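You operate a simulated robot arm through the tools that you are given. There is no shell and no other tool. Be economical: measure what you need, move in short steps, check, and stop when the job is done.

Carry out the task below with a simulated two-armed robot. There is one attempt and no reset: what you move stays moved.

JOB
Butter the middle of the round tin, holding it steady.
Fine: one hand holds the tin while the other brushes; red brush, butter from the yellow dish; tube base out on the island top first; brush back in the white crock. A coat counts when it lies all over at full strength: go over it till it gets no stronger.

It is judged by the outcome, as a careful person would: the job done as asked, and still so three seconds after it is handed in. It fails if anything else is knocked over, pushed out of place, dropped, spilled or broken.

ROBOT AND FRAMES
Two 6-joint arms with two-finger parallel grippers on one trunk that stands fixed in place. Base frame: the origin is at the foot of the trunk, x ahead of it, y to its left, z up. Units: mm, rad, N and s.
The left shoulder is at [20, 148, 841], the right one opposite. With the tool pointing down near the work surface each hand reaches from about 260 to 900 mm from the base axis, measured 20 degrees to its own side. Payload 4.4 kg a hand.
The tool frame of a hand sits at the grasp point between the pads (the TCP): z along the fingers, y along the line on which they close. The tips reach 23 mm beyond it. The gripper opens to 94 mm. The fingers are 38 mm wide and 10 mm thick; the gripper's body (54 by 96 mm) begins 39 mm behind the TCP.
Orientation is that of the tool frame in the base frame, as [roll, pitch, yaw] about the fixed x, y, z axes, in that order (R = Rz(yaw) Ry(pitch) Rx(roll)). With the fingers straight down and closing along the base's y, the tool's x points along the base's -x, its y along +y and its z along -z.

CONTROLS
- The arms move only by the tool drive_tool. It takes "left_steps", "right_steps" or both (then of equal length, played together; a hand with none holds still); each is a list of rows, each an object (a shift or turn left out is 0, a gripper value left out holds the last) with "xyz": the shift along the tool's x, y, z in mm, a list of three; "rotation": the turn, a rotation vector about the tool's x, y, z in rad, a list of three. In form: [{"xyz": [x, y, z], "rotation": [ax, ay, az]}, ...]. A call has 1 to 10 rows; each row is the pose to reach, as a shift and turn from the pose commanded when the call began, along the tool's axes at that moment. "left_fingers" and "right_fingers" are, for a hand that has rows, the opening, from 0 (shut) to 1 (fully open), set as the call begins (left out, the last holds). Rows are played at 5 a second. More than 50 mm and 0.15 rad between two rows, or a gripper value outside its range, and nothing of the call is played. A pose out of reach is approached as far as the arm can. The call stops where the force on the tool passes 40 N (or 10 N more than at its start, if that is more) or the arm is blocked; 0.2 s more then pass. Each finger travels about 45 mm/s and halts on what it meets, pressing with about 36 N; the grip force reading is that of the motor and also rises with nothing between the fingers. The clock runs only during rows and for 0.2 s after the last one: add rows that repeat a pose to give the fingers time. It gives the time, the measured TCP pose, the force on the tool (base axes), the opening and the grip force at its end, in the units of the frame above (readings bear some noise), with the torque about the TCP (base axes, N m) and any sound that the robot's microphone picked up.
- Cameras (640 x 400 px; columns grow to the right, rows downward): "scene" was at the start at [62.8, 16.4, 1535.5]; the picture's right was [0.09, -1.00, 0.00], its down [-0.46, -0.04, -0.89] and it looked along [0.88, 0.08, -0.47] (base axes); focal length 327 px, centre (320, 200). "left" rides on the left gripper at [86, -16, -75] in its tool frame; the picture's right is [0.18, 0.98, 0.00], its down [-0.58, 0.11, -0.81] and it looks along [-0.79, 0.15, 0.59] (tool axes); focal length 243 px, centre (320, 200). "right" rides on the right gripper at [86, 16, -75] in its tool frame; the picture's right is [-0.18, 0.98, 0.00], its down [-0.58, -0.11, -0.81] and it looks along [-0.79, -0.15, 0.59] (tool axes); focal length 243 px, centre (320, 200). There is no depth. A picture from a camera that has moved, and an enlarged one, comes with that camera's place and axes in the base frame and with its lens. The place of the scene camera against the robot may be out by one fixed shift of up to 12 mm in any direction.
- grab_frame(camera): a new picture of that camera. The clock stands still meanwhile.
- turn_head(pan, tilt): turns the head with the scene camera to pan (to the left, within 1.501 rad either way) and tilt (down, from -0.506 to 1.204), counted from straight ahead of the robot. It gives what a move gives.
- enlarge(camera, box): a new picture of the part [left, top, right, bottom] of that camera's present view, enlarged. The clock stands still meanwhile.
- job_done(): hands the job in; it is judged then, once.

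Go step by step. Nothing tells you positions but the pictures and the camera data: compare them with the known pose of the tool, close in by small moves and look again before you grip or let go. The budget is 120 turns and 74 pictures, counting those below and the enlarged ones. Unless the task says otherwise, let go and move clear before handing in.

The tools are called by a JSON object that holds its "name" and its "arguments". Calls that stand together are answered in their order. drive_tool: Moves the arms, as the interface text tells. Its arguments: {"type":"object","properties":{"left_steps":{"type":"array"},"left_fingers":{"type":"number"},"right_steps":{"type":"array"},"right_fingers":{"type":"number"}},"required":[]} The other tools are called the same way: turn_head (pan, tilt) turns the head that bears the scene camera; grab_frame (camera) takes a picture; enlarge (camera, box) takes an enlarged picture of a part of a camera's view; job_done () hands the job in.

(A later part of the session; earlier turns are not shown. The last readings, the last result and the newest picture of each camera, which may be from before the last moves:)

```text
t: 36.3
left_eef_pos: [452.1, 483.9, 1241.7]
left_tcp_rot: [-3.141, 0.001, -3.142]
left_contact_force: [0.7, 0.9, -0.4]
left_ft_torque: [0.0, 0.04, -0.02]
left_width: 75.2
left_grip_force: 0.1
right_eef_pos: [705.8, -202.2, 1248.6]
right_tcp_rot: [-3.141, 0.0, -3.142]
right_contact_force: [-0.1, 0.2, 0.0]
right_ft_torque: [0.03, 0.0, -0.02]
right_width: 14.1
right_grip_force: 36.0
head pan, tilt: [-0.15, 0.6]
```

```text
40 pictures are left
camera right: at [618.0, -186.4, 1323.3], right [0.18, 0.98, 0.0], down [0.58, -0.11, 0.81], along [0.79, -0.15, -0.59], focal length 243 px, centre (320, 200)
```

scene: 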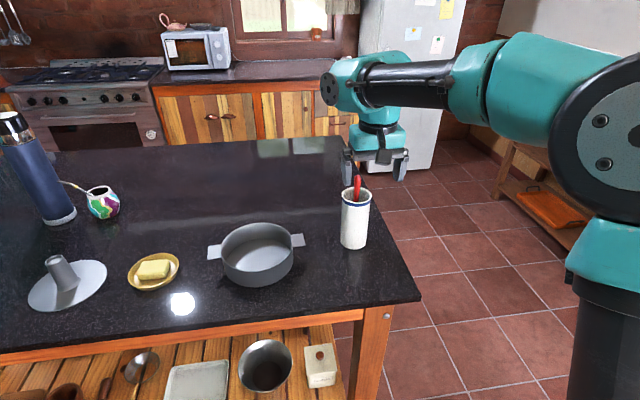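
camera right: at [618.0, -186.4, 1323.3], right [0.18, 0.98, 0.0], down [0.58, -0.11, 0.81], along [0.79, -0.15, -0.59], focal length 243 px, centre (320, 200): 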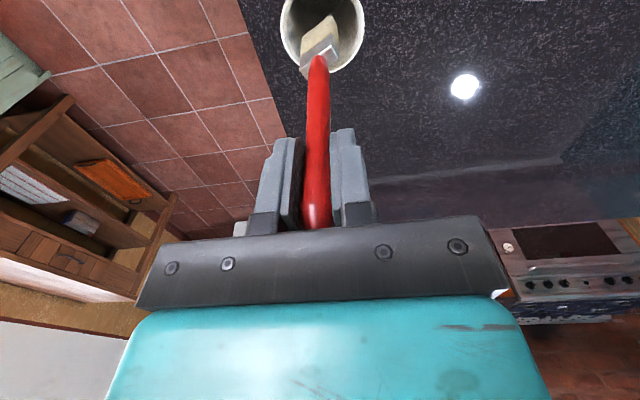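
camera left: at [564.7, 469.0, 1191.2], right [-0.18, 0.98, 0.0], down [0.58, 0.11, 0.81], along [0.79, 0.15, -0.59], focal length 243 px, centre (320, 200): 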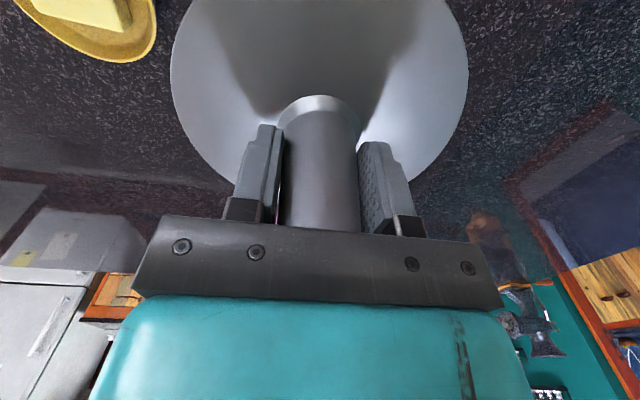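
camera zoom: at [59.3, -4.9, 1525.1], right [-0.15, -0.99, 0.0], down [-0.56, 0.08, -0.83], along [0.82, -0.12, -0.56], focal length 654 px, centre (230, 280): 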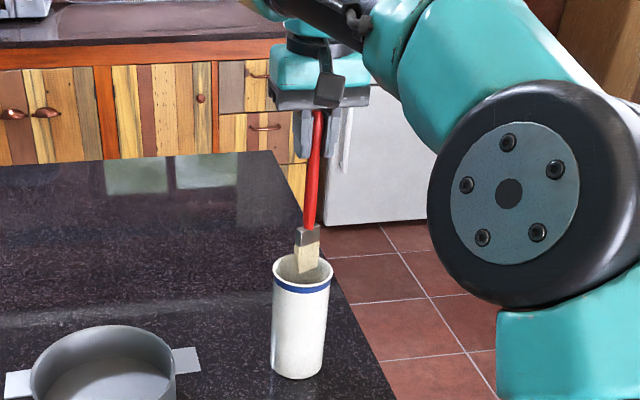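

The bristle tip is about 174 mm below the TCP, right at rim level. A bit more lift is needed.

{"name": "drive_tool", "arguments": {"right_steps": [{"xyz": [0, 0, -8]}, {"xyz": [2, 0, -16]}, {"xyz": [4, 0, -24]}, {"xyz": [4, 0, -24]}]}}

{"name": "enlarge", "arguments": {"camera": "scene", "box": [290, 60, 440, 260]}}

```text
t: 37.3
left_eef_pos: [451.7, 483.6, 1242.6]
left_tcp_rot: [-3.142, 0.003, -3.14]
left_contact_force: [0.9, -0.3, -0.1]
left_ft_torque: [0.02, -0.01, -0.02]
left_width: 75.2
left_grip_force: 0.1
right_eef_pos: [701.0, -203.4, 1274.1]
right_tcp_rot: [3.14, -0.001, 3.14]
right_contact_force: [0.9, 0.3, -1.1]
right_ft_torque: [-0.02, 0.03, 0.04]
right_width: 13.6
right_grip_force: 36.5
head pan, tilt: [-0.15, 0.6]
```

```text
2.00 times, centred on (365, 160) of scene
camera zoom: at [59.3, -4.9, 1525.1], right [-0.15, -0.99, 0.0], down [-0.56, 0.08, -0.83], along [0.82, -0.12, -0.56], focal length 654 px, centre (230, 280)
```

zoom: 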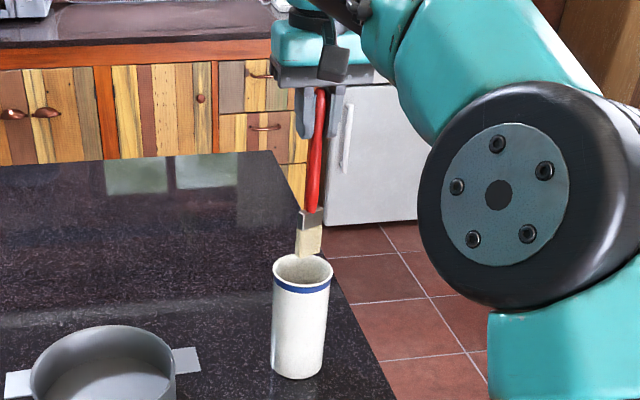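

The brush is clear of the crock. I'll draw back and carry it left towards the dish, and move the left arm further aside.

{"name": "drive_tool", "arguments": {"right_steps": [{"xyz": [30, 0, -3]}, {"xyz": [70, 0, -3]}, {"xyz": [90, 40, 0]}, {"xyz": [95, 88, 5]}, {"xyz": [95, 136, 12]}, {"xyz": [95, 184, 20]}, {"xyz": [95, 232, 30]}, {"xyz": [95, 280, 40]}, {"xyz": [95, 280, 40]}], "left_steps": [{"xyz": [10, 20, 0]}, {"xyz": [20, 40, 0]}, {"xyz": [30, 60, 0]}, {"xyz": [40, 80, 0]}, {"xyz": [50, 100, 0]}, {"xyz": [60, 120, 0]}, {"xyz": [60, 120, 0]}, {"xyz": [60, 120, 0]}, {"xyz": [60, 120, 0]}]}}

{"name": "grab_frame", "arguments": {"camera": "right"}}

{"name": "turn_head", "arguments": {"pan": 0.2, "tilt": 0.7}}

{"name": "grab_frame", "arguments": {"camera": "scene"}}

```text
t: 39.3
left_eef_pos: [391.4, 604.1, 1239.9]
left_tcp_rot: [-3.141, 0.002, -3.141]
left_contact_force: [0.7, 0.0, -0.6]
left_ft_torque: [-0.02, -0.02, 0.03]
left_width: 75.0
left_grip_force: 0.0
right_eef_pos: [606.2, 78.4, 1233.8]
right_tcp_rot: [3.141, -0.001, -3.141]
right_contact_force: [-0.3, -0.2, -0.4]
right_ft_torque: [-0.02, -0.02, 0.01]
right_width: 13.8
right_grip_force: 35.6
head pan, tilt: [-0.15, 0.6]
```

```text
38 pictures are left
camera right: at [519.2, 94.5, 1308.0], right [0.18, 0.98, 0.0], down [0.58, -0.11, 0.81], along [0.79, -0.15, -0.59], focal length 243 px, centre (320, 200)
```

right: 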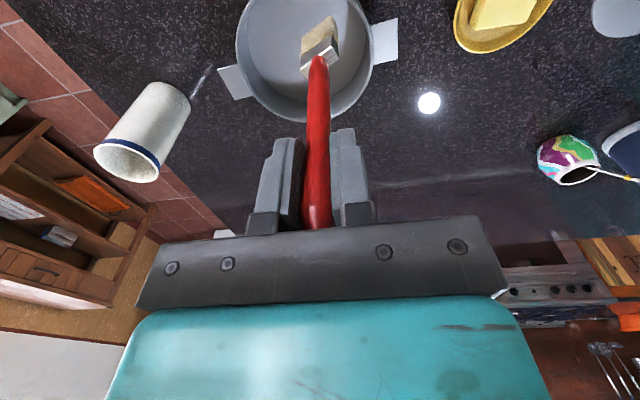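

```text
t: 40.1
left_eef_pos: [390.9, 604.2, 1239.4]
left_tcp_rot: [-3.14, 0.002, -3.14]
left_contact_force: [1.2, -0.7, 0.2]
left_ft_torque: [0.02, 0.04, -0.02]
left_width: 75.0
left_grip_force: 0.0
right_eef_pos: [606.1, 76.9, 1233.4]
right_tcp_rot: [3.142, 0.0, 3.14]
right_contact_force: [0.0, -0.1, 0.1]
right_ft_torque: [0.04, -0.01, -0.01]
right_width: 13.9
right_grip_force: 36.2
head pan, tilt: [0.201, 0.7]
```

```text
37 pictures are left
```

scene: 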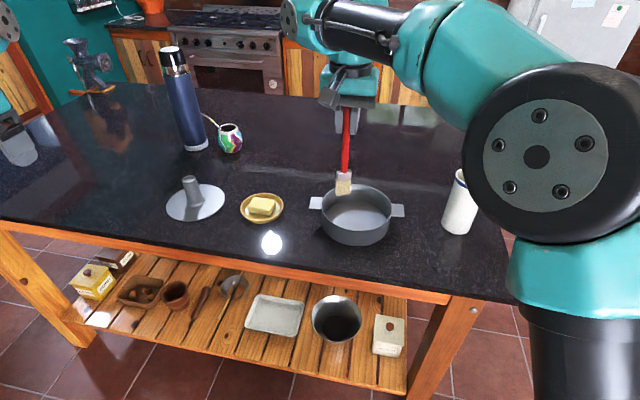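

The brush is over the tin and everything else is undisturbed. I'll continue to hover above the butter.

{"name": "drive_tool", "arguments": {"right_steps": [{"xyz": [-8, 45, 5]}, {"xyz": [-18, 90, 15]}, {"xyz": [-28, 135, 30]}, {"xyz": [-38, 175, 45]}, {"xyz": [-46, 211, 60]}, {"xyz": [-46, 211, 60]}]}}

{"name": "grab_frame", "arguments": {"camera": "right"}}

{"name": "enlarge", "arguments": {"camera": "scene", "box": [200, 120, 340, 260]}}

```text
t: 41.5
left_eef_pos: [390.7, 604.7, 1240.8]
left_tcp_rot: [-3.141, 0.003, 3.141]
left_contact_force: [0.2, -1.0, -0.5]
left_ft_torque: [0.0, -0.01, 0.02]
left_width: 75.1
left_grip_force: 0.0
right_eef_pos: [632.2, 273.5, 1163.1]
right_tcp_rot: [3.14, 0.001, -3.141]
right_contact_force: [-0.1, -0.1, -0.2]
right_ft_torque: [-0.03, 0.0, 0.0]
right_width: 14.2
right_grip_force: 36.1
right hand out of reach, approached as far as the arm can: row 4, 5, 6
head pan, tilt: [0.201, 0.7]
```

```text
36 pictures are left
camera right: at [544.9, 289.3, 1236.8], right [0.18, 0.98, 0.0], down [0.58, -0.11, 0.81], along [0.79, -0.15, -0.59], focal length 243 px, centre (320, 200)
```

right: 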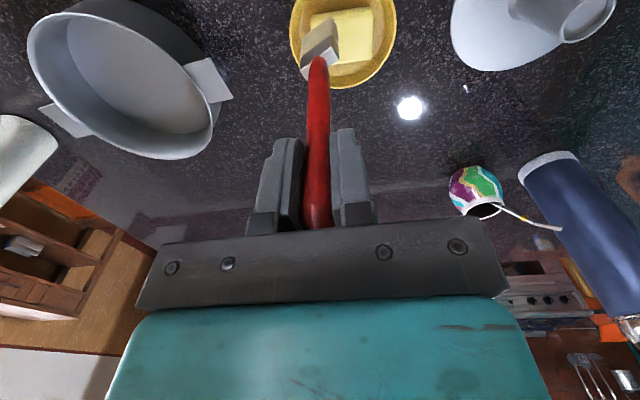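

```text
2.86 times, centred on (270, 190) of scene
camera zoom: at [55.1, 25.3, 1516.4], right [0.2, -0.98, 0.0], down [-0.63, -0.13, -0.76], along [0.75, 0.15, -0.64], focal length 935 px, centre (463, 229)
```

zoom: 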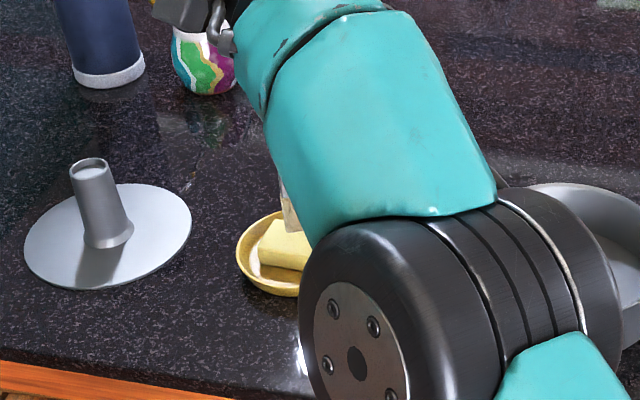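

Upright, the hand falls just short, so I'll tilt the brush 0.25 rad outward, towards the butter at about (645, 295), and hover the tip just above it.

{"name": "drive_tool", "arguments": {"right_steps": [{"xyz": [5, -1, 0], "rotation": [-0.05, -0.07, 0]}, {"xyz": [10, -2, 0], "rotation": [-0.1, -0.14, 0]}, {"xyz": [14, -3, 5], "rotation": [-0.143, -0.205, 0]}, {"xyz": [14, -3, 13], "rotation": [-0.143, -0.205, 0]}, {"xyz": [14, -3, 13], "rotation": [-0.143, -0.205, 0]}]}}

{"name": "enlarge", "arguments": {"camera": "right", "box": [220, 0, 440, 130]}}

{"name": "enlarge", "arguments": {"camera": "scene", "box": [200, 120, 340, 260]}}

```text
t: 42.7
left_eef_pos: [391.2, 604.7, 1239.6]
left_tcp_rot: [-3.141, 0.001, -3.141]
left_contact_force: [0.3, 0.1, -0.4]
left_ft_torque: [-0.04, 0.01, -0.01]
left_width: 75.4
left_grip_force: 0.1
right_eef_pos: [619.1, 269.4, 1149.9]
right_tcp_rot: [2.998, 0.205, 3.126]
right_contact_force: [-0.6, -0.4, -0.1]
right_ft_torque: [0.04, -0.02, 0.02]
right_width: 14.0
right_grip_force: 36.0
head pan, tilt: [0.201, 0.7]
```

```text
2.91 times, centred on (330, 65) of right
camera zoom: at [517.9, 276.5, 1205.6], right [0.17, 0.97, 0.18], down [0.41, -0.23, 0.88], along [0.9, -0.07, -0.43], focal length 706 px, centre (291, 593)
```

zoom: 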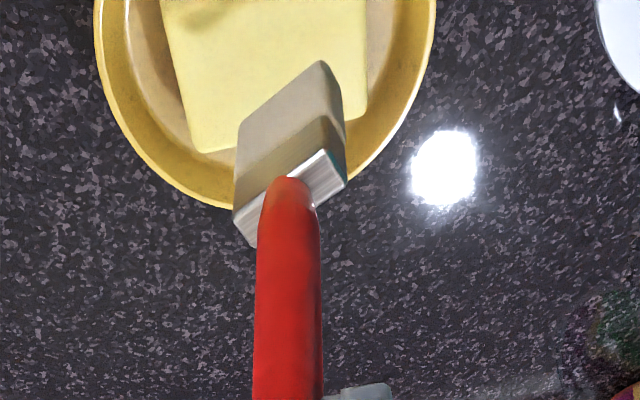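

```text
2.86 times, centred on (270, 190) of scene
camera zoom: at [55.1, 25.2, 1516.4], right [0.2, -0.98, 0.0], down [-0.63, -0.13, -0.76], along [0.75, 0.15, -0.64], focal length 935 px, centre (463, 229)
```

zoom: 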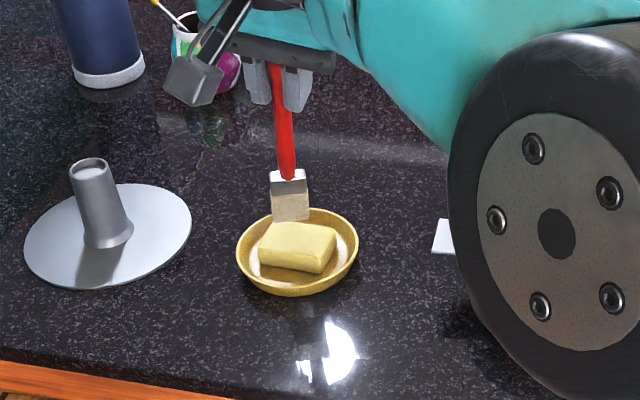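

The tip is about 24 mm above the butter at (647, 294). I'll lower it gently until I feel contact.

{"name": "drive_tool", "arguments": {"right_steps": [{"xyz": [2, -1.4, 9.7]}, {"xyz": [3.3, -2.3, 15.5]}, {"xyz": [4.1, -2.8, 19.4]}, {"xyz": [4.1, -2.8, 19.4]}]}}

{"name": "drive_tool", "arguments": {"right_steps": [{"xyz": [0.4, -0.3, 1.9]}, {"xyz": [0.8, -0.6, 3.9]}, {"xyz": [0.8, -0.6, 3.9]}]}}

{"name": "enlarge", "arguments": {"camera": "scene", "box": [220, 150, 310, 240]}}

```text
t: 43.7
left_eef_pos: [390.0, 604.8, 1240.9]
left_tcp_rot: [-3.14, 0.002, 3.141]
left_contact_force: [0.7, 0.7, 0.9]
left_ft_torque: [0.04, 0.03, 0.02]
left_width: 75.4
left_grip_force: 0.1
right_eef_pos: [618.0, 269.5, 1130.1]
right_tcp_rot: [2.997, 0.205, 3.124]
right_contact_force: [-0.5, -0.2, -0.7]
right_ft_torque: [-0.03, -0.03, 0.01]
right_width: 13.8
right_grip_force: 36.0
head pan, tilt: [0.201, 0.7]
```

```text
t: 44.5
left_eef_pos: [390.6, 604.1, 1241.2]
left_tcp_rot: [3.141, 0.002, 3.142]
left_contact_force: [-0.2, 0.1, 0.8]
left_ft_torque: [-0.01, 0.01, 0.04]
left_width: 75.0
left_grip_force: 0.0
right_eef_pos: [617.5, 269.6, 1125.9]
right_tcp_rot: [2.998, 0.207, 3.127]
right_contact_force: [-0.1, 0.2, 4.8]
right_ft_torque: [0.02, 0.02, 0.04]
right_width: 13.9
right_grip_force: 36.2
head pan, tilt: [0.201, 0.7]
```

```text
4.44 times, centred on (265, 195) of scene
camera zoom: at [55.0, 25.2, 1516.4], right [0.2, -0.98, 0.0], down [-0.63, -0.13, -0.77], along [0.75, 0.15, -0.64], focal length 1454 px, centre (564, 222)
```

zoom: 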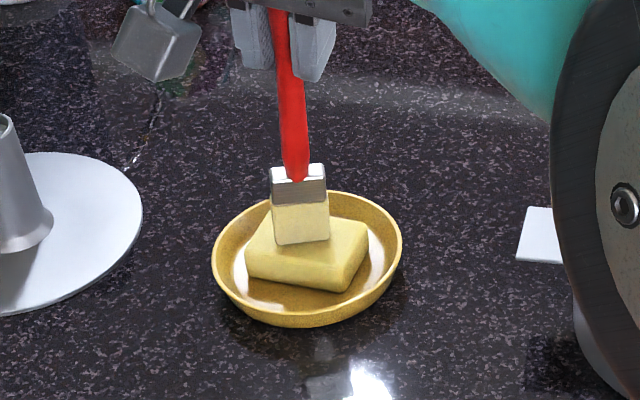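

The bristles touch the butter at 5 N and are turning yellow. I'll dab a few times without dragging.

{"name": "drive_tool", "arguments": {"right_steps": [{"xyz": [0, 0, 0]}, {"xyz": [-1.2, 0.8, -5.8]}, {"xyz": [-1.2, 5.8, -5.1]}, {"xyz": [0, 5, 0.7]}, {"xyz": [0, 5, 0.7]}, {"xyz": [-1.2, 5.8, -5.1]}, {"xyz": [-1.2, -4.2, -6.5]}, {"xyz": [0, -5, -0.7]}, {"xyz": [0, -5, -0.7]}]}}

{"name": "drive_tool", "arguments": {"right_steps": [{"xyz": [-4, 2.8, -19]}, {"xyz": [-8, 5.6, -39]}, {"xyz": [-14, 10, -68]}, {"xyz": [-14, 10, -68]}]}}

{"name": "enlarge", "arguments": {"camera": "scene", "box": [200, 120, 340, 260]}}

```text
t: 46.5
left_eef_pos: [391.8, 604.1, 1240.2]
left_tcp_rot: [-3.141, 0.001, -3.14]
left_contact_force: [0.5, 0.5, 0.4]
left_ft_torque: [-0.01, -0.02, 0.03]
left_width: 75.4
left_grip_force: 0.0
right_eef_pos: [618.8, 265.1, 1125.2]
right_tcp_rot: [2.997, 0.205, 3.126]
right_contact_force: [-1.0, 0.1, 4.1]
right_ft_torque: [0.07, 0.03, 0.0]
right_width: 13.6
right_grip_force: 35.5
head pan, tilt: [0.201, 0.7]
```

```text
t: 47.5
left_eef_pos: [390.9, 604.6, 1240.3]
left_tcp_rot: [-3.141, 0.002, 3.141]
left_contact_force: [-0.5, 0.2, -0.3]
left_ft_torque: [-0.04, 0.03, -0.01]
left_width: 75.1
left_grip_force: 0.0
right_eef_pos: [617.9, 264.4, 1195.8]
right_tcp_rot: [2.998, 0.204, 3.128]
right_contact_force: [-1.3, 0.2, -0.2]
right_ft_torque: [-0.04, -0.02, 0.01]
right_width: 13.9
right_grip_force: 36.3
head pan, tilt: [0.201, 0.7]
```

```text
2.86 times, centred on (270, 190) of scene
camera zoom: at [55.2, 25.3, 1516.4], right [0.2, -0.98, 0.0], down [-0.63, -0.13, -0.76], along [0.75, 0.15, -0.64], focal length 935 px, centre (463, 229)
```

zoom: 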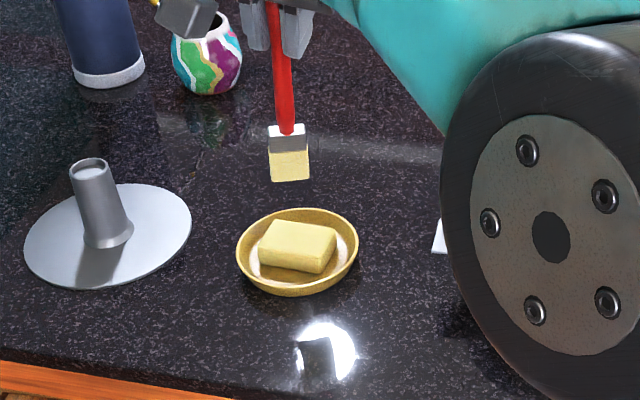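

The brush is loaded and the dish hasn't moved. I'll bring it upright over the tin's middle, still above the rim.

{"name": "drive_tool", "arguments": {"right_steps": [{"xyz": [-8.2, -35.8, -0.9], "rotation": [0.024, 0.034, 0]}, {"xyz": [-16.3, -71.6, -1.9], "rotation": [0.048, 0.068, 0]}, {"xyz": [-24.5, -107.3, -2.8], "rotation": [0.072, 0.102, 0]}, {"xyz": [-32.7, -143.1, -3.7], "rotation": [0.095, 0.137, 0]}, {"xyz": [-40.8, -178.9, -4.7], "rotation": [0.119, 0.171, 0]}, {"xyz": [-49, -214.7, -5.6], "rotation": [0.143, 0.205, 0]}, {"xyz": [-49, -214.7, -5.6], "rotation": [0.143, 0.205, 0]}]}}

{"name": "grab_frame", "arguments": {"camera": "right"}}

```text
t: 49.1
left_eef_pos: [391.1, 604.1, 1240.5]
left_tcp_rot: [3.141, 0.002, -3.141]
left_contact_force: [-1.0, -0.4, 0.4]
left_ft_torque: [-0.01, 0.02, -0.03]
left_width: 75.2
left_grip_force: 0.0
right_eef_pos: [667.5, 49.7, 1181.0]
right_tcp_rot: [3.142, -0.001, 3.141]
right_contact_force: [-0.2, 0.8, -0.6]
right_ft_torque: [0.0, -0.01, 0.0]
right_width: 14.1
right_grip_force: 36.1
head pan, tilt: [0.201, 0.7]
```

```text
30 pictures are left
camera right: at [580.9, 66.1, 1254.7], right [0.18, 0.98, 0.0], down [0.58, -0.11, 0.81], along [0.79, -0.15, -0.59], focal length 243 px, centre (320, 200)
```

right: 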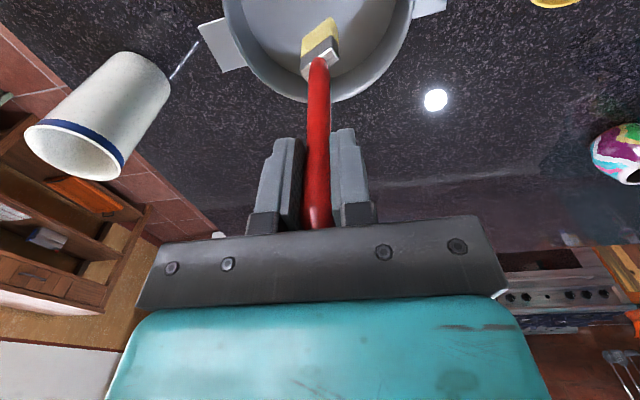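

Brush is ready above the tin. Now the left hand: I swing it in towards the left tab (about (658, 160, 978)), turning so that its fingers close across the tab along x.

{"name": "drive_tool", "arguments": {"left_fingers": 0.9, "left_steps": [{"xyz": [-20.9, -28.4, 4], "rotation": [0, 0, 0.149]}, {"xyz": [-41.8, -56.8, 8], "rotation": [0, 0, 0.298]}, {"xyz": [-62.7, -85.2, 12], "rotation": [0, 0, 0.447]}, {"xyz": [-83.6, -113.6, 16], "rotation": [0, 0, 0.596]}, {"xyz": [-104.5, -142, 20], "rotation": [0, 0, 0.745]}, {"xyz": [-125.4, -170.4, 24], "rotation": [0, 0, 0.894]}, {"xyz": [-146.3, -198.8, 28], "rotation": [0, 0, 1.043]}, {"xyz": [-167.2, -227.2, 32], "rotation": [0, 0, 1.192]}, {"xyz": [-188.1, -255.6, 36], "rotation": [0, 0, 1.341]}, {"xyz": [-209, -284, 40], "rotation": [0, 0, 1.49]}]}}

{"name": "drive_tool", "arguments": {"left_steps": [{"rotation": [0, -0.125, 0]}, {"rotation": [0, -0.25, 0]}, {"rotation": [0, -0.375, 0]}, {"rotation": [0, -0.5, 0]}, {"rotation": [0, -0.5, 0]}]}}

{"name": "grab_frame", "arguments": {"camera": "scene"}}

```text
t: 51.3
left_eef_pos: [599.5, 322.5, 1199.5]
left_tcp_rot: [3.141, 0.002, 1.65]
left_contact_force: [0.1, 1.0, 0.1]
left_ft_torque: [-0.04, -0.05, 0.05]
left_width: 84.6
left_grip_force: 0.1
right_eef_pos: [666.7, 50.4, 1180.5]
right_tcp_rot: [3.141, 0.0, 3.141]
right_contact_force: [-0.6, 0.2, -0.4]
right_ft_torque: [-0.01, -0.03, 0.02]
right_width: 14.0
right_grip_force: 36.6
head pan, tilt: [0.201, 0.7]
```

```text
t: 52.5
left_eef_pos: [600.7, 319.8, 1202.1]
left_tcp_rot: [-3.141, 0.502, 1.65]
left_contact_force: [-0.3, 0.0, -0.2]
left_ft_torque: [0.0, -0.03, -0.02]
left_width: 84.5
left_grip_force: 0.1
right_eef_pos: [666.8, 49.6, 1180.8]
right_tcp_rot: [3.141, 0.001, 3.14]
right_contact_force: [0.8, -0.4, -0.4]
right_ft_torque: [-0.01, 0.01, 0.0]
right_width: 14.0
right_grip_force: 35.9
head pan, tilt: [0.201, 0.7]
```

```text
29 pictures are left
```

scene: 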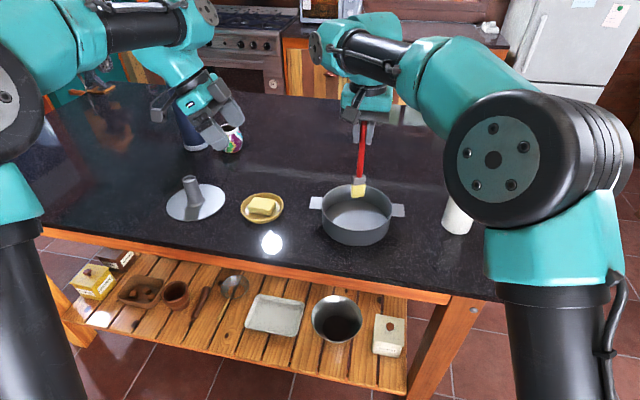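

Both arms are clear of each other. I'll move the left hand to the approach point, just outside and above the left tab.

{"name": "drive_tool", "arguments": {"left_steps": [{"xyz": [-7, 9, 36]}, {"xyz": [-14, 18, 72]}, {"xyz": [-21, 27, 109]}, {"xyz": [-28, 36, 145]}, {"xyz": [-35.2, 44.8, 181]}, {"xyz": [-35.2, 44.8, 181]}]}}

{"name": "grab_frame", "arguments": {"camera": "left"}}

{"name": "enlarge", "arguments": {"camera": "scene", "box": [240, 90, 440, 260]}}

```text
t: 53.9
left_eef_pos: [654.8, 205.6, 1058.9]
left_tcp_rot: [3.139, 0.502, 1.65]
left_contact_force: [-0.4, 0.4, 0.4]
left_ft_torque: [-0.01, 0.0, 0.02]
left_width: 84.7
left_grip_force: 0.1
right_eef_pos: [667.5, 49.3, 1181.6]
right_tcp_rot: [3.141, 0.0, -3.14]
right_contact_force: [0.1, -0.7, -0.5]
right_ft_torque: [-0.01, 0.02, 0.04]
right_width: 14.1
right_grip_force: 36.0
head pan, tilt: [0.201, 0.7]
```

```text
28 pictures are left
camera left: at [628.6, 316.4, 1083.5], right [0.97, 0.24, -0.09], down [0.12, -0.11, 0.99], along [0.23, -0.96, -0.14], focal length 243 px, centre (320, 200)
```

left: 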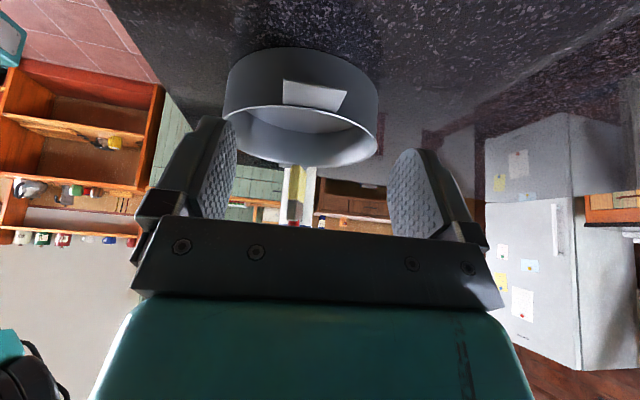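

```text
2.35 times, centred on (340, 175) of scene
camera zoom: at [55.1, 25.2, 1516.4], right [0.2, -0.98, 0.0], down [-0.63, -0.13, -0.76], along [0.75, 0.15, -0.64], focal length 770 px, centre (273, 259)
```

zoom: 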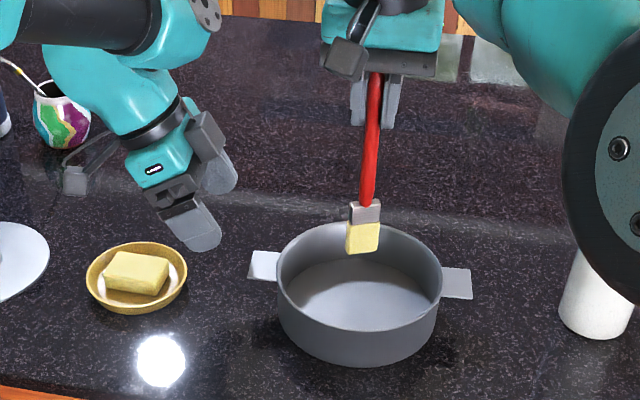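

The tab lies at x 634–680, with its outer edge near y 165 and z of about 984. I'll advance along the tool axis so the fingers straddle it.

{"name": "drive_tool", "arguments": {"left_steps": [{"xyz": [-2, -0.6, 40]}, {"xyz": [-3.5, -1, 70]}, {"xyz": [-4.2, -1.2, 83]}, {"xyz": [-4.2, -1.2, 83]}]}}

{"name": "grab_frame", "arguments": {"camera": "left"}}

{"name": "enlarge", "arguments": {"camera": "scene", "box": [280, 150, 420, 260]}}

```text
t: 54.9
left_eef_pos: [655.3, 163.5, 988.0]
left_tcp_rot: [3.139, 0.501, 1.652]
left_contact_force: [0.5, -0.4, 0.1]
left_ft_torque: [-0.07, -0.01, 0.06]
left_width: 84.5
left_grip_force: 0.2
right_eef_pos: [667.9, 50.3, 1180.9]
right_tcp_rot: [3.141, -0.001, 3.141]
right_contact_force: [0.1, -1.5, -0.8]
right_ft_torque: [0.01, 0.0, -0.01]
right_width: 13.6
right_grip_force: 35.4
head pan, tilt: [0.201, 0.7]
```

```text
26 pictures are left
camera left: at [631.0, 273.8, 1012.5], right [0.97, 0.24, -0.09], down [0.12, -0.11, 0.99], along [0.23, -0.96, -0.14], focal length 243 px, centre (320, 200)
```

left: 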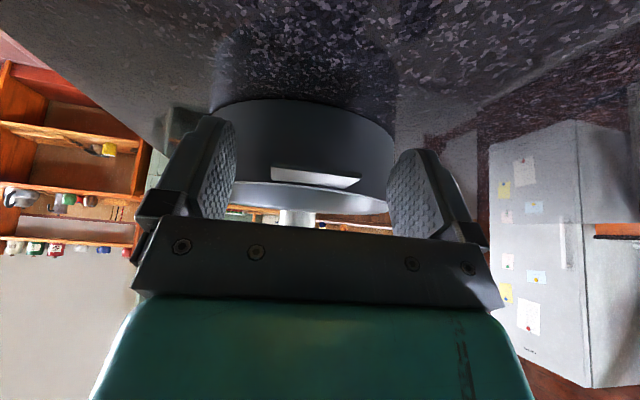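

```text
3.64 times, centred on (350, 205) of scene
camera zoom: at [55.1, 25.2, 1516.4], right [0.2, -0.98, 0.0], down [-0.63, -0.13, -0.76], along [0.75, 0.15, -0.64], focal length 1190 px, centre (211, 182)
```

zoom: 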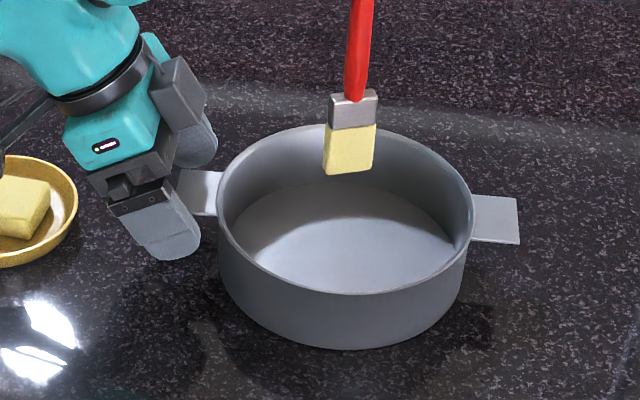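

The fingers straddle the tab. I'll nudge 4 mm inward for more overlap and close.

{"name": "drive_tool", "arguments": {"left_fingers": 0, "left_steps": [{"xyz": [-3.6, 1.2, 2]}, {"xyz": [-3.6, 1.2, 2]}, {"xyz": [-3.6, 1.2, 2]}, {"xyz": [-3.6, 1.2, 2]}, {"xyz": [-3.6, 1.2, 2]}]}}

{"name": "enlarge", "arguments": {"camera": "scene", "box": [280, 150, 420, 260]}}

```text
t: 56.1
left_eef_pos: [657.4, 159.0, 987.8]
left_tcp_rot: [3.141, 0.501, 1.651]
left_contact_force: [-0.1, -0.3, 0.3]
left_ft_torque: [-0.05, -0.03, -0.08]
left_width: 44.7
left_grip_force: 35.8
right_eef_pos: [667.4, 49.9, 1180.1]
right_tcp_rot: [3.141, 0.001, -3.14]
right_contact_force: [0.3, -0.2, -0.2]
right_ft_torque: [0.07, -0.01, 0.04]
right_width: 13.7
right_grip_force: 35.7
head pan, tilt: [0.201, 0.7]
```

```text
3.64 times, centred on (350, 205) of scene
camera zoom: at [55.2, 25.2, 1516.4], right [0.2, -0.98, 0.0], down [-0.63, -0.13, -0.76], along [0.75, 0.15, -0.64], focal length 1190 px, centre (211, 182)
```

zoom: 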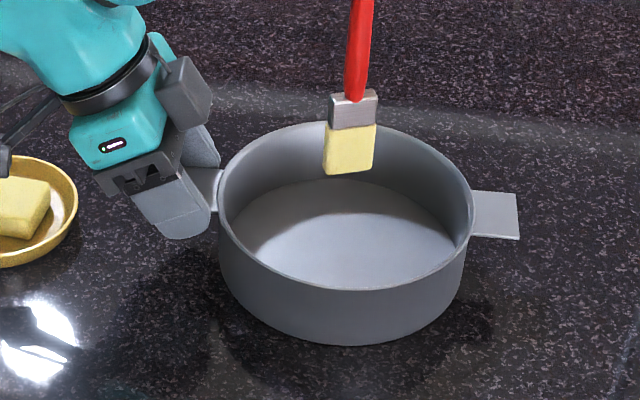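

The tin is held firmly by its left tab. Now I lower the brush into the middle of the floor.

{"name": "drive_tool", "arguments": {"right_steps": [{"xyz": [0, 0, 30]}, {"xyz": [0, 0, 55]}, {"xyz": [0, 0, 68]}, {"xyz": [0, 0, 70]}, {"xyz": [0, 0, 70]}]}}

{"name": "drive_tool", "arguments": {"right_steps": [{"xyz": [0, 0, 2]}, {"xyz": [0, 0, 3]}, {"xyz": [0, 0, 4]}, {"xyz": [0, 0, 4]}]}}

```text
t: 57.3
left_eef_pos: [657.8, 159.1, 988.0]
left_tcp_rot: [3.139, 0.501, 1.651]
left_contact_force: [-0.4, 1.0, -0.6]
left_ft_torque: [0.06, 0.0, -0.07]
left_width: 44.7
left_grip_force: 36.0
right_eef_pos: [667.5, 49.4, 1110.9]
right_tcp_rot: [-3.14, 0.002, 3.141]
right_contact_force: [-0.3, -0.5, -0.8]
right_ft_torque: [0.01, 0.03, -0.03]
right_width: 13.9
right_grip_force: 35.6
head pan, tilt: [0.201, 0.7]
```

```text
t: 58.3
left_eef_pos: [658.5, 159.6, 988.2]
left_tcp_rot: [3.139, 0.5, 1.651]
left_contact_force: [-0.8, -0.5, 0.3]
left_ft_torque: [0.12, 0.03, -0.04]
left_width: 44.8
left_grip_force: 35.8
right_eef_pos: [668.0, 49.3, 1106.3]
right_tcp_rot: [-3.141, 0.0, -3.14]
right_contact_force: [0.1, -0.2, -0.7]
right_ft_torque: [-0.02, 0.05, 0.0]
right_width: 14.1
right_grip_force: 35.9
head pan, tilt: [0.201, 0.7]
```

{"name": "drive_tool", "arguments": {"right_steps": [{"xyz": [0, 0, 1]}, {"xyz": [0, 0, 2]}, {"xyz": [0, 0, 2]}]}}

{"name": "drive_tool", "arguments": {"right_steps": [{"xyz": [0, 0, 0.7]}, {"xyz": [0, 0, 1.5]}, {"xyz": [0, 0, 1.5]}]}}

{"name": "enlarge", "arguments": {"camera": "scene", "box": [300, 150, 420, 260]}}

```text
t: 59.1
left_eef_pos: [657.6, 159.1, 986.9]
left_tcp_rot: [3.139, 0.501, 1.65]
left_contact_force: [-0.4, -0.3, -0.3]
left_ft_torque: [0.01, 0.03, -0.09]
left_width: 44.6
left_grip_force: 36.3
right_eef_pos: [668.4, 50.4, 1104.4]
right_tcp_rot: [3.141, 0.0, -3.141]
right_contact_force: [-0.1, 0.2, -0.4]
right_ft_torque: [0.01, 0.0, -0.05]
right_width: 13.6
right_grip_force: 36.4
head pan, tilt: [0.201, 0.7]
```

```text
t: 59.9
left_eef_pos: [658.2, 159.6, 987.9]
left_tcp_rot: [3.14, 0.5, 1.651]
left_contact_force: [-0.1, 0.0, -0.4]
left_ft_torque: [0.01, 0.0, -0.06]
left_width: 44.4
left_grip_force: 35.8
right_eef_pos: [668.0, 50.7, 1102.1]
right_tcp_rot: [3.142, -0.002, -3.142]
right_contact_force: [0.3, 0.3, -0.5]
right_ft_torque: [0.0, 0.04, 0.02]
right_width: 13.8
right_grip_force: 35.8
head pan, tilt: [0.201, 0.7]
```

```text
3.64 times, centred on (360, 205) of scene
camera zoom: at [55.2, 25.2, 1516.4], right [0.2, -0.98, 0.0], down [-0.63, -0.13, -0.76], along [0.75, 0.15, -0.64], focal length 1190 px, centre (174, 182)
```

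zoom: 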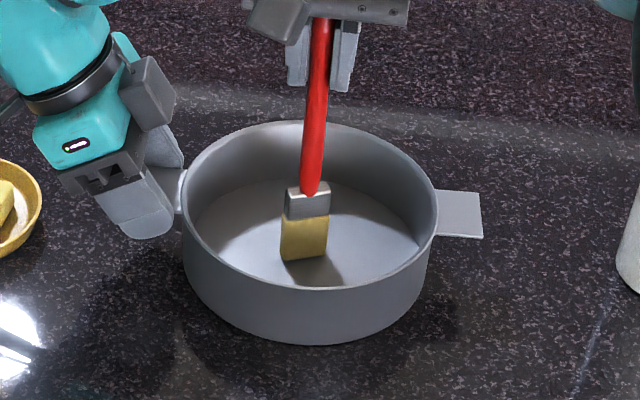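

Not touching yet (no force). I continue lowering gently.

{"name": "drive_tool", "arguments": {"right_steps": [{"xyz": [0, 0, 0.8]}, {"xyz": [0, 0, 1.6]}, {"xyz": [0, 0, 1.6]}]}}

{"name": "drive_tool", "arguments": {"right_steps": [{"xyz": [0, 0, 0.7]}, {"xyz": [0, 0, 1.4]}, {"xyz": [0, 0, 1.4]}]}}

```text
t: 60.7
left_eef_pos: [657.9, 160.3, 987.2]
left_tcp_rot: [3.14, 0.5, 1.65]
left_contact_force: [1.9, 0.8, -1.8]
left_ft_torque: [-0.03, -0.16, -0.01]
left_width: 44.7
left_grip_force: 36.1
right_eef_pos: [668.8, 50.2, 1102.8]
right_tcp_rot: [3.141, 0.001, -3.141]
right_contact_force: [-1.6, 0.0, 13.2]
right_ft_torque: [-0.08, 0.28, -0.02]
right_width: 14.0
right_grip_force: 35.6
head pan, tilt: [0.201, 0.7]
```

```text
t: 61.5
left_eef_pos: [657.7, 159.8, 987.3]
left_tcp_rot: [3.14, 0.501, 1.651]
left_contact_force: [5.3, -0.2, -6.3]
left_ft_torque: [0.16, -0.13, 0.26]
left_width: 44.5
left_grip_force: 36.2
right_eef_pos: [668.5, 50.0, 1102.1]
right_tcp_rot: [3.139, 0.004, 3.141]
right_contact_force: [0.0, -0.5, 34.7]
right_ft_torque: [-0.04, 0.05, -0.01]
right_width: 14.0
right_grip_force: 36.2
head pan, tilt: [0.201, 0.7]
```

The bristles are on the floor (contact at about 1101.5). I'll ease off to a light pressure and make one trial stroke along y.

{"name": "drive_tool", "arguments": {"right_steps": [{"xyz": [0, 0, -1.9]}, {"xyz": [0, 12, -1.9]}, {"xyz": [0, 24, -1.9]}, {"xyz": [0, 12, -1.9]}, {"xyz": [0, 0, -1.9]}, {"xyz": [0, -12, -1.9]}, {"xyz": [0, -24, -1.9]}, {"xyz": [0, -12, -1.9]}, {"xyz": [0, 0, -1.9]}]}}

{"name": "enlarge", "arguments": {"camera": "scene", "box": [300, 150, 420, 260]}}

```text
t: 63.5
left_eef_pos: [658.0, 158.9, 989.2]
left_tcp_rot: [3.14, 0.502, 1.651]
left_contact_force: [-0.7, 1.6, -1.2]
left_ft_torque: [0.35, 0.15, -0.12]
left_width: 44.7
left_grip_force: 36.0
right_eef_pos: [668.3, 50.2, 1101.2]
right_tcp_rot: [-3.141, -0.001, -3.14]
right_contact_force: [0.5, -1.4, 3.9]
right_ft_torque: [-0.19, 0.0, 0.03]
right_width: 14.0
right_grip_force: 36.5
head pan, tilt: [0.201, 0.7]
```

```text
3.64 times, centred on (360, 205) of scene
camera zoom: at [55.1, 25.2, 1516.4], right [0.2, -0.98, 0.0], down [-0.63, -0.13, -0.76], along [0.75, 0.15, -0.64], focal length 1190 px, centre (174, 182)
```

zoom: 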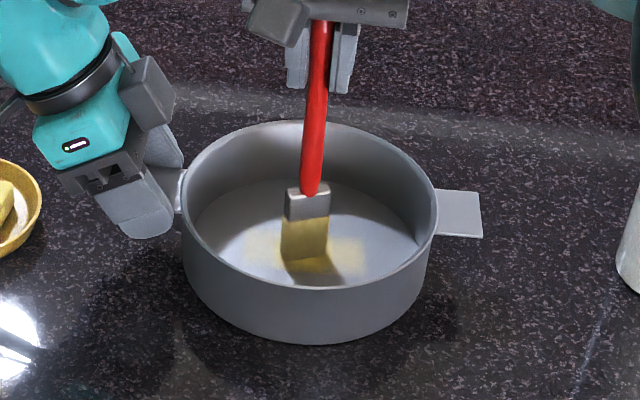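

The stroke leaves a pale butter coat. I'll now work over the middle in a raster, starting with the far half.

{"name": "drive_tool", "arguments": {"right_steps": [{"xyz": [-12, -26, 0]}, {"xyz": [-12, 0, 0]}, {"xyz": [-12, 26, 0]}, {"xyz": [-22, 22, 0]}, {"xyz": [-22, 0, 0]}, {"xyz": [-22, -22, 0]}, {"xyz": [-32, -12, 0]}, {"xyz": [-32, 12, 0]}, {"xyz": [-12, 14, 0]}, {"xyz": [0, 0, 0]}]}}

{"name": "drive_tool", "arguments": {"right_steps": [{"xyz": [12, -26, 0]}, {"xyz": [12, 0, 0]}, {"xyz": [12, 26, 0]}, {"xyz": [22, 22, 0]}, {"xyz": [22, 0, 0]}, {"xyz": [22, -22, 0]}, {"xyz": [32, -12, 0]}, {"xyz": [32, 12, 0]}, {"xyz": [12, 14, 0]}, {"xyz": [0, 0, 0]}]}}

{"name": "enlarge", "arguments": {"camera": "scene", "box": [300, 150, 420, 260]}}

```text
t: 65.7
left_eef_pos: [658.7, 159.3, 988.2]
left_tcp_rot: [3.141, 0.5, 1.652]
left_contact_force: [-0.2, -0.9, 0.4]
left_ft_torque: [-0.3, -0.03, -0.06]
left_width: 44.7
left_grip_force: 35.8
right_eef_pos: [668.2, 50.5, 1103.6]
right_tcp_rot: [-3.141, 0.0, -3.141]
right_contact_force: [1.1, 0.1, -0.6]
right_ft_torque: [0.0, 0.03, -0.01]
right_width: 13.9
right_grip_force: 35.9
head pan, tilt: [0.201, 0.7]
```

```text
t: 67.9
left_eef_pos: [658.6, 159.8, 986.4]
left_tcp_rot: [3.141, 0.5, 1.651]
left_contact_force: [-1.5, -0.5, 1.9]
left_ft_torque: [-0.12, -0.01, 0.0]
left_width: 44.6
left_grip_force: 36.0
right_eef_pos: [667.0, 49.7, 1102.5]
right_tcp_rot: [3.14, 0.0, 3.141]
right_contact_force: [-0.3, -0.4, 0.1]
right_ft_torque: [-0.01, 0.0, -0.01]
right_width: 14.0
right_grip_force: 36.4
head pan, tilt: [0.201, 0.7]
```

```text
3.64 times, centred on (360, 205) of scene
camera zoom: at [55.1, 25.3, 1516.4], right [0.2, -0.98, 0.0], down [-0.63, -0.13, -0.76], along [0.75, 0.15, -0.64], focal length 1190 px, centre (174, 182)
```

zoom: 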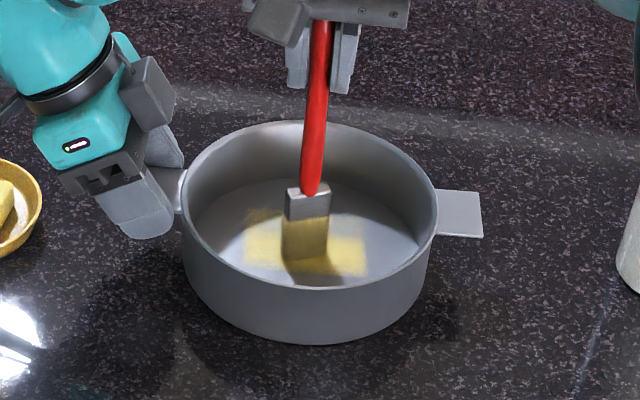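

Pressure faded, so coverage is partial. I'll press about 1.3 mm lower and repeat both halves.

{"name": "drive_tool", "arguments": {"right_steps": [{"xyz": [0, 0, 1.2]}, {"xyz": [-12, -26, 1.3]}, {"xyz": [-12, 0, 1.3]}, {"xyz": [-12, 26, 1.3]}, {"xyz": [-22, 22, 1.3]}, {"xyz": [-22, 0, 1.3]}, {"xyz": [-22, -22, 1.3]}, {"xyz": [-32, -12, 1.3]}, {"xyz": [-32, 12, 1.3]}, {"xyz": [-32, 12, 1.3]}]}}

{"name": "drive_tool", "arguments": {"right_steps": [{"xyz": [32, -12, 0]}, {"xyz": [44, -38, 0]}, {"xyz": [44, -12, 0]}, {"xyz": [44, 14, 0]}, {"xyz": [54, 10, 0]}, {"xyz": [54, -12, 0]}, {"xyz": [54, -34, 0]}, {"xyz": [64, -24, 0]}, {"xyz": [64, 0, 0]}, {"xyz": [64, 0, 0]}]}}

{"name": "enlarge", "arguments": {"camera": "scene", "box": [300, 150, 420, 260]}}

```text
t: 70.1
left_eef_pos: [657.5, 158.9, 987.9]
left_tcp_rot: [3.139, 0.5, 1.65]
left_contact_force: [1.6, 2.0, -2.0]
left_ft_torque: [-0.13, -0.06, 0.11]
left_width: 44.8
left_grip_force: 35.8
right_eef_pos: [700.1, 62.0, 1100.7]
right_tcp_rot: [3.141, -0.001, -3.141]
right_contact_force: [0.0, -3.9, 14.7]
right_ft_torque: [-0.6, 0.02, 0.06]
right_width: 14.2
right_grip_force: 36.3
head pan, tilt: [0.201, 0.7]
```

```text
t: 72.3
left_eef_pos: [658.3, 159.1, 987.1]
left_tcp_rot: [3.139, 0.501, 1.651]
left_contact_force: [0.0, 2.8, -2.3]
left_ft_torque: [0.05, 0.13, -0.22]
left_width: 44.5
left_grip_force: 36.1
right_eef_pos: [636.5, 61.0, 1100.0]
right_tcp_rot: [3.141, -0.001, 3.141]
right_contact_force: [-2.3, -2.9, 9.9]
right_ft_torque: [-0.35, 0.33, -0.01]
right_width: 13.8
right_grip_force: 36.1
head pan, tilt: [0.201, 0.7]
```

```text
3.64 times, centred on (360, 205) of scene
camera zoom: at [55.0, 25.2, 1516.4], right [0.2, -0.98, 0.0], down [-0.63, -0.13, -0.77], along [0.75, 0.15, -0.64], focal length 1190 px, centre (174, 182)
```

zoom: 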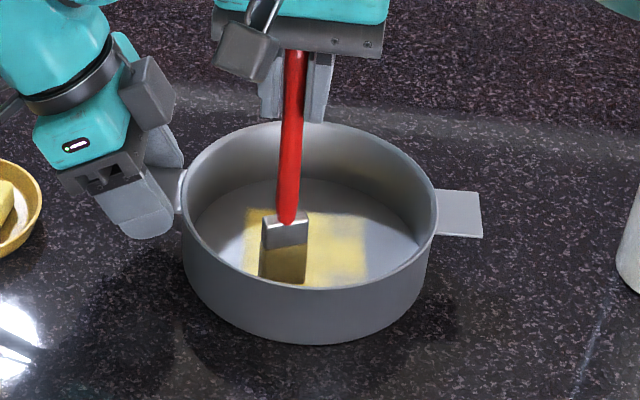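

The coat is spreading well over a squarish middle zone. I'll go over it all again with full-length strokes, near to far, then lift and look.

{"name": "drive_tool", "arguments": {"right_steps": [{"xyz": [0, -40, 0]}, {"xyz": [-10, -40, 0]}, {"xyz": [-10, -12, 0]}, {"xyz": [-10, 16, 0]}, {"xyz": [-20, 16, 0]}, {"xyz": [-20, -12, 0]}, {"xyz": [-20, -40, 0]}, {"xyz": [-30, -40, 0]}, {"xyz": [-30, -12, 0]}, {"xyz": [-30, 16, 0]}]}}

{"name": "drive_tool", "arguments": {"right_steps": [{"xyz": [-10, 0, 0]}, {"xyz": [-10, -28, 0]}, {"xyz": [-10, -56, 0]}, {"xyz": [-20, -56, 0]}, {"xyz": [-20, -28, 0]}, {"xyz": [-20, 0, 0]}, {"xyz": [-30, 0, 0]}, {"xyz": [-30, -28, 0]}, {"xyz": [-30, -56, 0]}, {"xyz": [-38, -56, 0]}]}}

{"name": "drive_tool", "arguments": {"right_steps": [{"xyz": [0, 28, 0]}, {"xyz": [0, 56, 0]}, {"xyz": [20, 28, -20]}, {"xyz": [36, 28, -60]}, {"xyz": [60, 28, -100]}, {"xyz": [60, 28, -100]}]}}

{"name": "enlarge", "arguments": {"camera": "scene", "box": [300, 130, 420, 260]}}

```text
t: 74.5
left_eef_pos: [658.1, 158.2, 987.8]
left_tcp_rot: [3.14, 0.5, 1.651]
left_contact_force: [0.5, 0.9, -0.2]
left_ft_torque: [0.0, 0.07, -0.04]
left_width: 44.7
left_grip_force: 35.8
right_eef_pos: [665.3, 77.7, 1100.9]
right_tcp_rot: [3.139, -0.001, -3.141]
right_contact_force: [0.3, -0.8, -0.9]
right_ft_torque: [0.01, 0.06, -0.03]
right_width: 13.9
right_grip_force: 36.0
head pan, tilt: [0.201, 0.7]
```

```text
t: 76.7
left_eef_pos: [658.0, 159.7, 987.4]
left_tcp_rot: [3.141, 0.501, 1.651]
left_contact_force: [-0.1, 1.1, 0.0]
left_ft_torque: [-0.19, -0.04, 0.08]
left_width: 44.7
left_grip_force: 36.6
right_eef_pos: [703.7, 22.6, 1101.2]
right_tcp_rot: [3.141, 0.0, -3.141]
right_contact_force: [-0.6, 0.1, 0.3]
right_ft_torque: [-0.01, 0.1, -0.01]
right_width: 13.7
right_grip_force: 35.9
head pan, tilt: [0.201, 0.7]
```

```text
t: 78.1
left_eef_pos: [657.8, 159.3, 988.3]
left_tcp_rot: [3.139, 0.5, 1.651]
left_contact_force: [-0.7, 0.4, 0.5]
left_ft_torque: [0.02, -0.04, -0.02]
left_width: 44.7
left_grip_force: 35.7
right_eef_pos: [643.6, 49.8, 1198.8]
right_tcp_rot: [3.141, 0.0, -3.141]
right_contact_force: [0.3, 1.1, -1.1]
right_ft_torque: [0.02, 0.02, 0.02]
right_width: 13.8
right_grip_force: 36.0
head pan, tilt: [0.201, 0.7]
```

```text
3.08 times, centred on (360, 195) of scene
camera zoom: at [55.1, 25.2, 1516.4], right [0.2, -0.98, 0.0], down [-0.63, -0.13, -0.76], along [0.75, 0.15, -0.64], focal length 1007 px, centre (197, 215)
```

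zoom: 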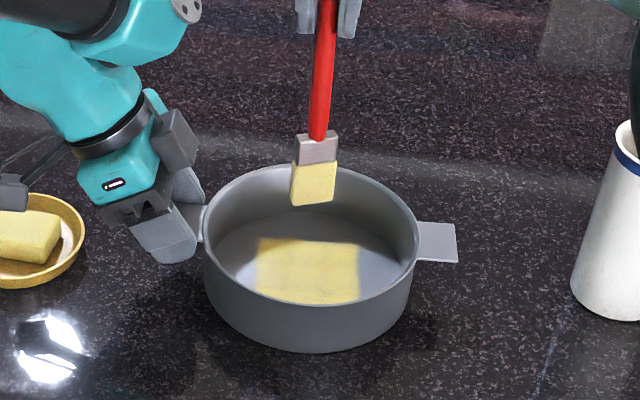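

A square butter patch fills the middle. I'll step the brush aside to look straight down at its near edge and evenness.

{"name": "drive_tool", "arguments": {"right_steps": [{"xyz": [22, -35, -15]}, {"xyz": [44, -70, -30]}, {"xyz": [44, -70, -30]}]}}

{"name": "enlarge", "arguments": {"camera": "right", "box": [300, 0, 480, 130]}}

```text
t: 78.9
left_eef_pos: [658.5, 158.5, 988.2]
left_tcp_rot: [3.141, 0.5, 1.651]
left_contact_force: [0.2, 0.4, 0.7]
left_ft_torque: [0.03, -0.05, 0.02]
left_width: 44.9
left_grip_force: 35.9
right_eef_pos: [600.4, -19.3, 1229.7]
right_tcp_rot: [-3.141, -0.001, 3.14]
right_contact_force: [0.0, -0.5, -0.4]
right_ft_torque: [0.01, -0.01, 0.0]
right_width: 13.8
right_grip_force: 36.1
head pan, tilt: [0.201, 0.7]
```

```text
3.08 times, centred on (390, 65) of right
camera zoom: at [513.1, -2.8, 1304.1], right [0.18, 0.98, 0.0], down [0.58, -0.11, 0.81], along [0.79, -0.15, -0.59], focal length 746 px, centre (105, 615)
```

zoom: 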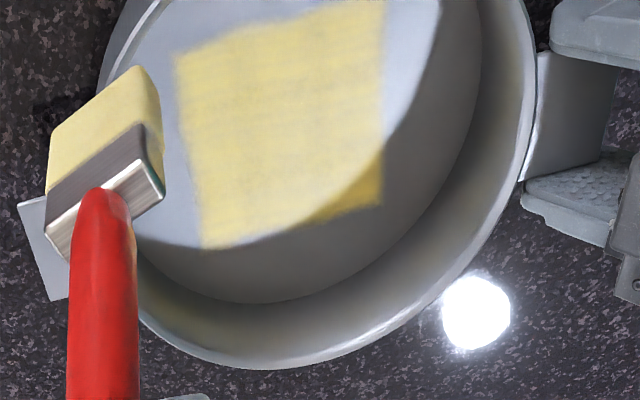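

The square (about x 626–709, y 8–92) is coated with slight streaks. I'll go over it again with a bit more pressure and strokes reaching past the edges.

{"name": "drive_tool", "arguments": {"right_steps": [{"xyz": [-45, 12, 0]}, {"xyz": [-90, 26, 0]}, {"xyz": [-110, 36, 30]}, {"xyz": [-110, 36, 75]}, {"xyz": [-110, 36, 115]}, {"xyz": [-110, 36, 127]}, {"xyz": [-110, 36, 130]}, {"xyz": [-110, 36, 130.7]}]}}

{"name": "drive_tool", "arguments": {"right_steps": [{"xyz": [0, 34, 0]}, {"xyz": [0, 68, 0]}, {"xyz": [12, 68, 0]}, {"xyz": [12, 34, 0]}, {"xyz": [12, 0, 0]}, {"xyz": [24, 0, 0]}, {"xyz": [24, 34, 0]}, {"xyz": [24, 68, 0]}, {"xyz": [36, 68, 0]}, {"xyz": [36, 34, 0]}]}}

{"name": "drive_tool", "arguments": {"right_steps": [{"xyz": [0, -34, 0]}, {"xyz": [12, -34, 0]}, {"xyz": [12, 0, 0]}, {"xyz": [12, 34, 0]}, {"xyz": [24, 34, 0]}, {"xyz": [24, 0, 0]}, {"xyz": [24, -34, 0]}, {"xyz": [36, -34, 0]}, {"xyz": [36, 0, 0]}, {"xyz": [36, 34, 0]}]}}

```text
t: 80.7
left_eef_pos: [658.7, 160.5, 987.4]
left_tcp_rot: [3.138, 0.502, 1.65]
left_contact_force: [1.9, -0.4, -0.2]
left_ft_torque: [0.11, 0.09, 0.07]
left_width: 45.1
left_grip_force: 35.9
right_eef_pos: [711.7, 17.3, 1100.0]
right_tcp_rot: [3.14, 0.003, -3.141]
right_contact_force: [0.2, 1.4, 7.0]
right_ft_torque: [0.07, 0.02, 0.02]
right_width: 13.8
right_grip_force: 35.8
head pan, tilt: [0.201, 0.7]
```

```text
t: 82.9
left_eef_pos: [657.6, 159.6, 987.9]
left_tcp_rot: [3.14, 0.502, 1.651]
left_contact_force: [0.4, -1.3, -0.5]
left_ft_torque: [0.25, 0.14, -0.16]
left_width: 45.1
left_grip_force: 36.1
right_eef_pos: [674.8, 52.2, 1100.1]
right_tcp_rot: [3.141, 0.001, -3.139]
right_contact_force: [0.6, 3.2, 10.2]
right_ft_torque: [0.41, 0.03, -0.01]
right_width: 14.0
right_grip_force: 35.9
head pan, tilt: [0.201, 0.7]
```

```text
t: 85.1
left_eef_pos: [657.6, 159.6, 988.3]
left_tcp_rot: [3.139, 0.501, 1.652]
left_contact_force: [0.1, 3.8, -2.2]
left_ft_torque: [-0.43, 0.05, -0.21]
left_width: 44.8
left_grip_force: 36.2
right_eef_pos: [637.2, 85.1, 1098.7]
right_tcp_rot: [3.141, 0.001, -3.141]
right_contact_force: [-1.2, -4.7, 16.9]
right_ft_torque: [-0.58, 0.21, 0.03]
right_width: 14.0
right_grip_force: 35.6
head pan, tilt: [0.201, 0.7]
```

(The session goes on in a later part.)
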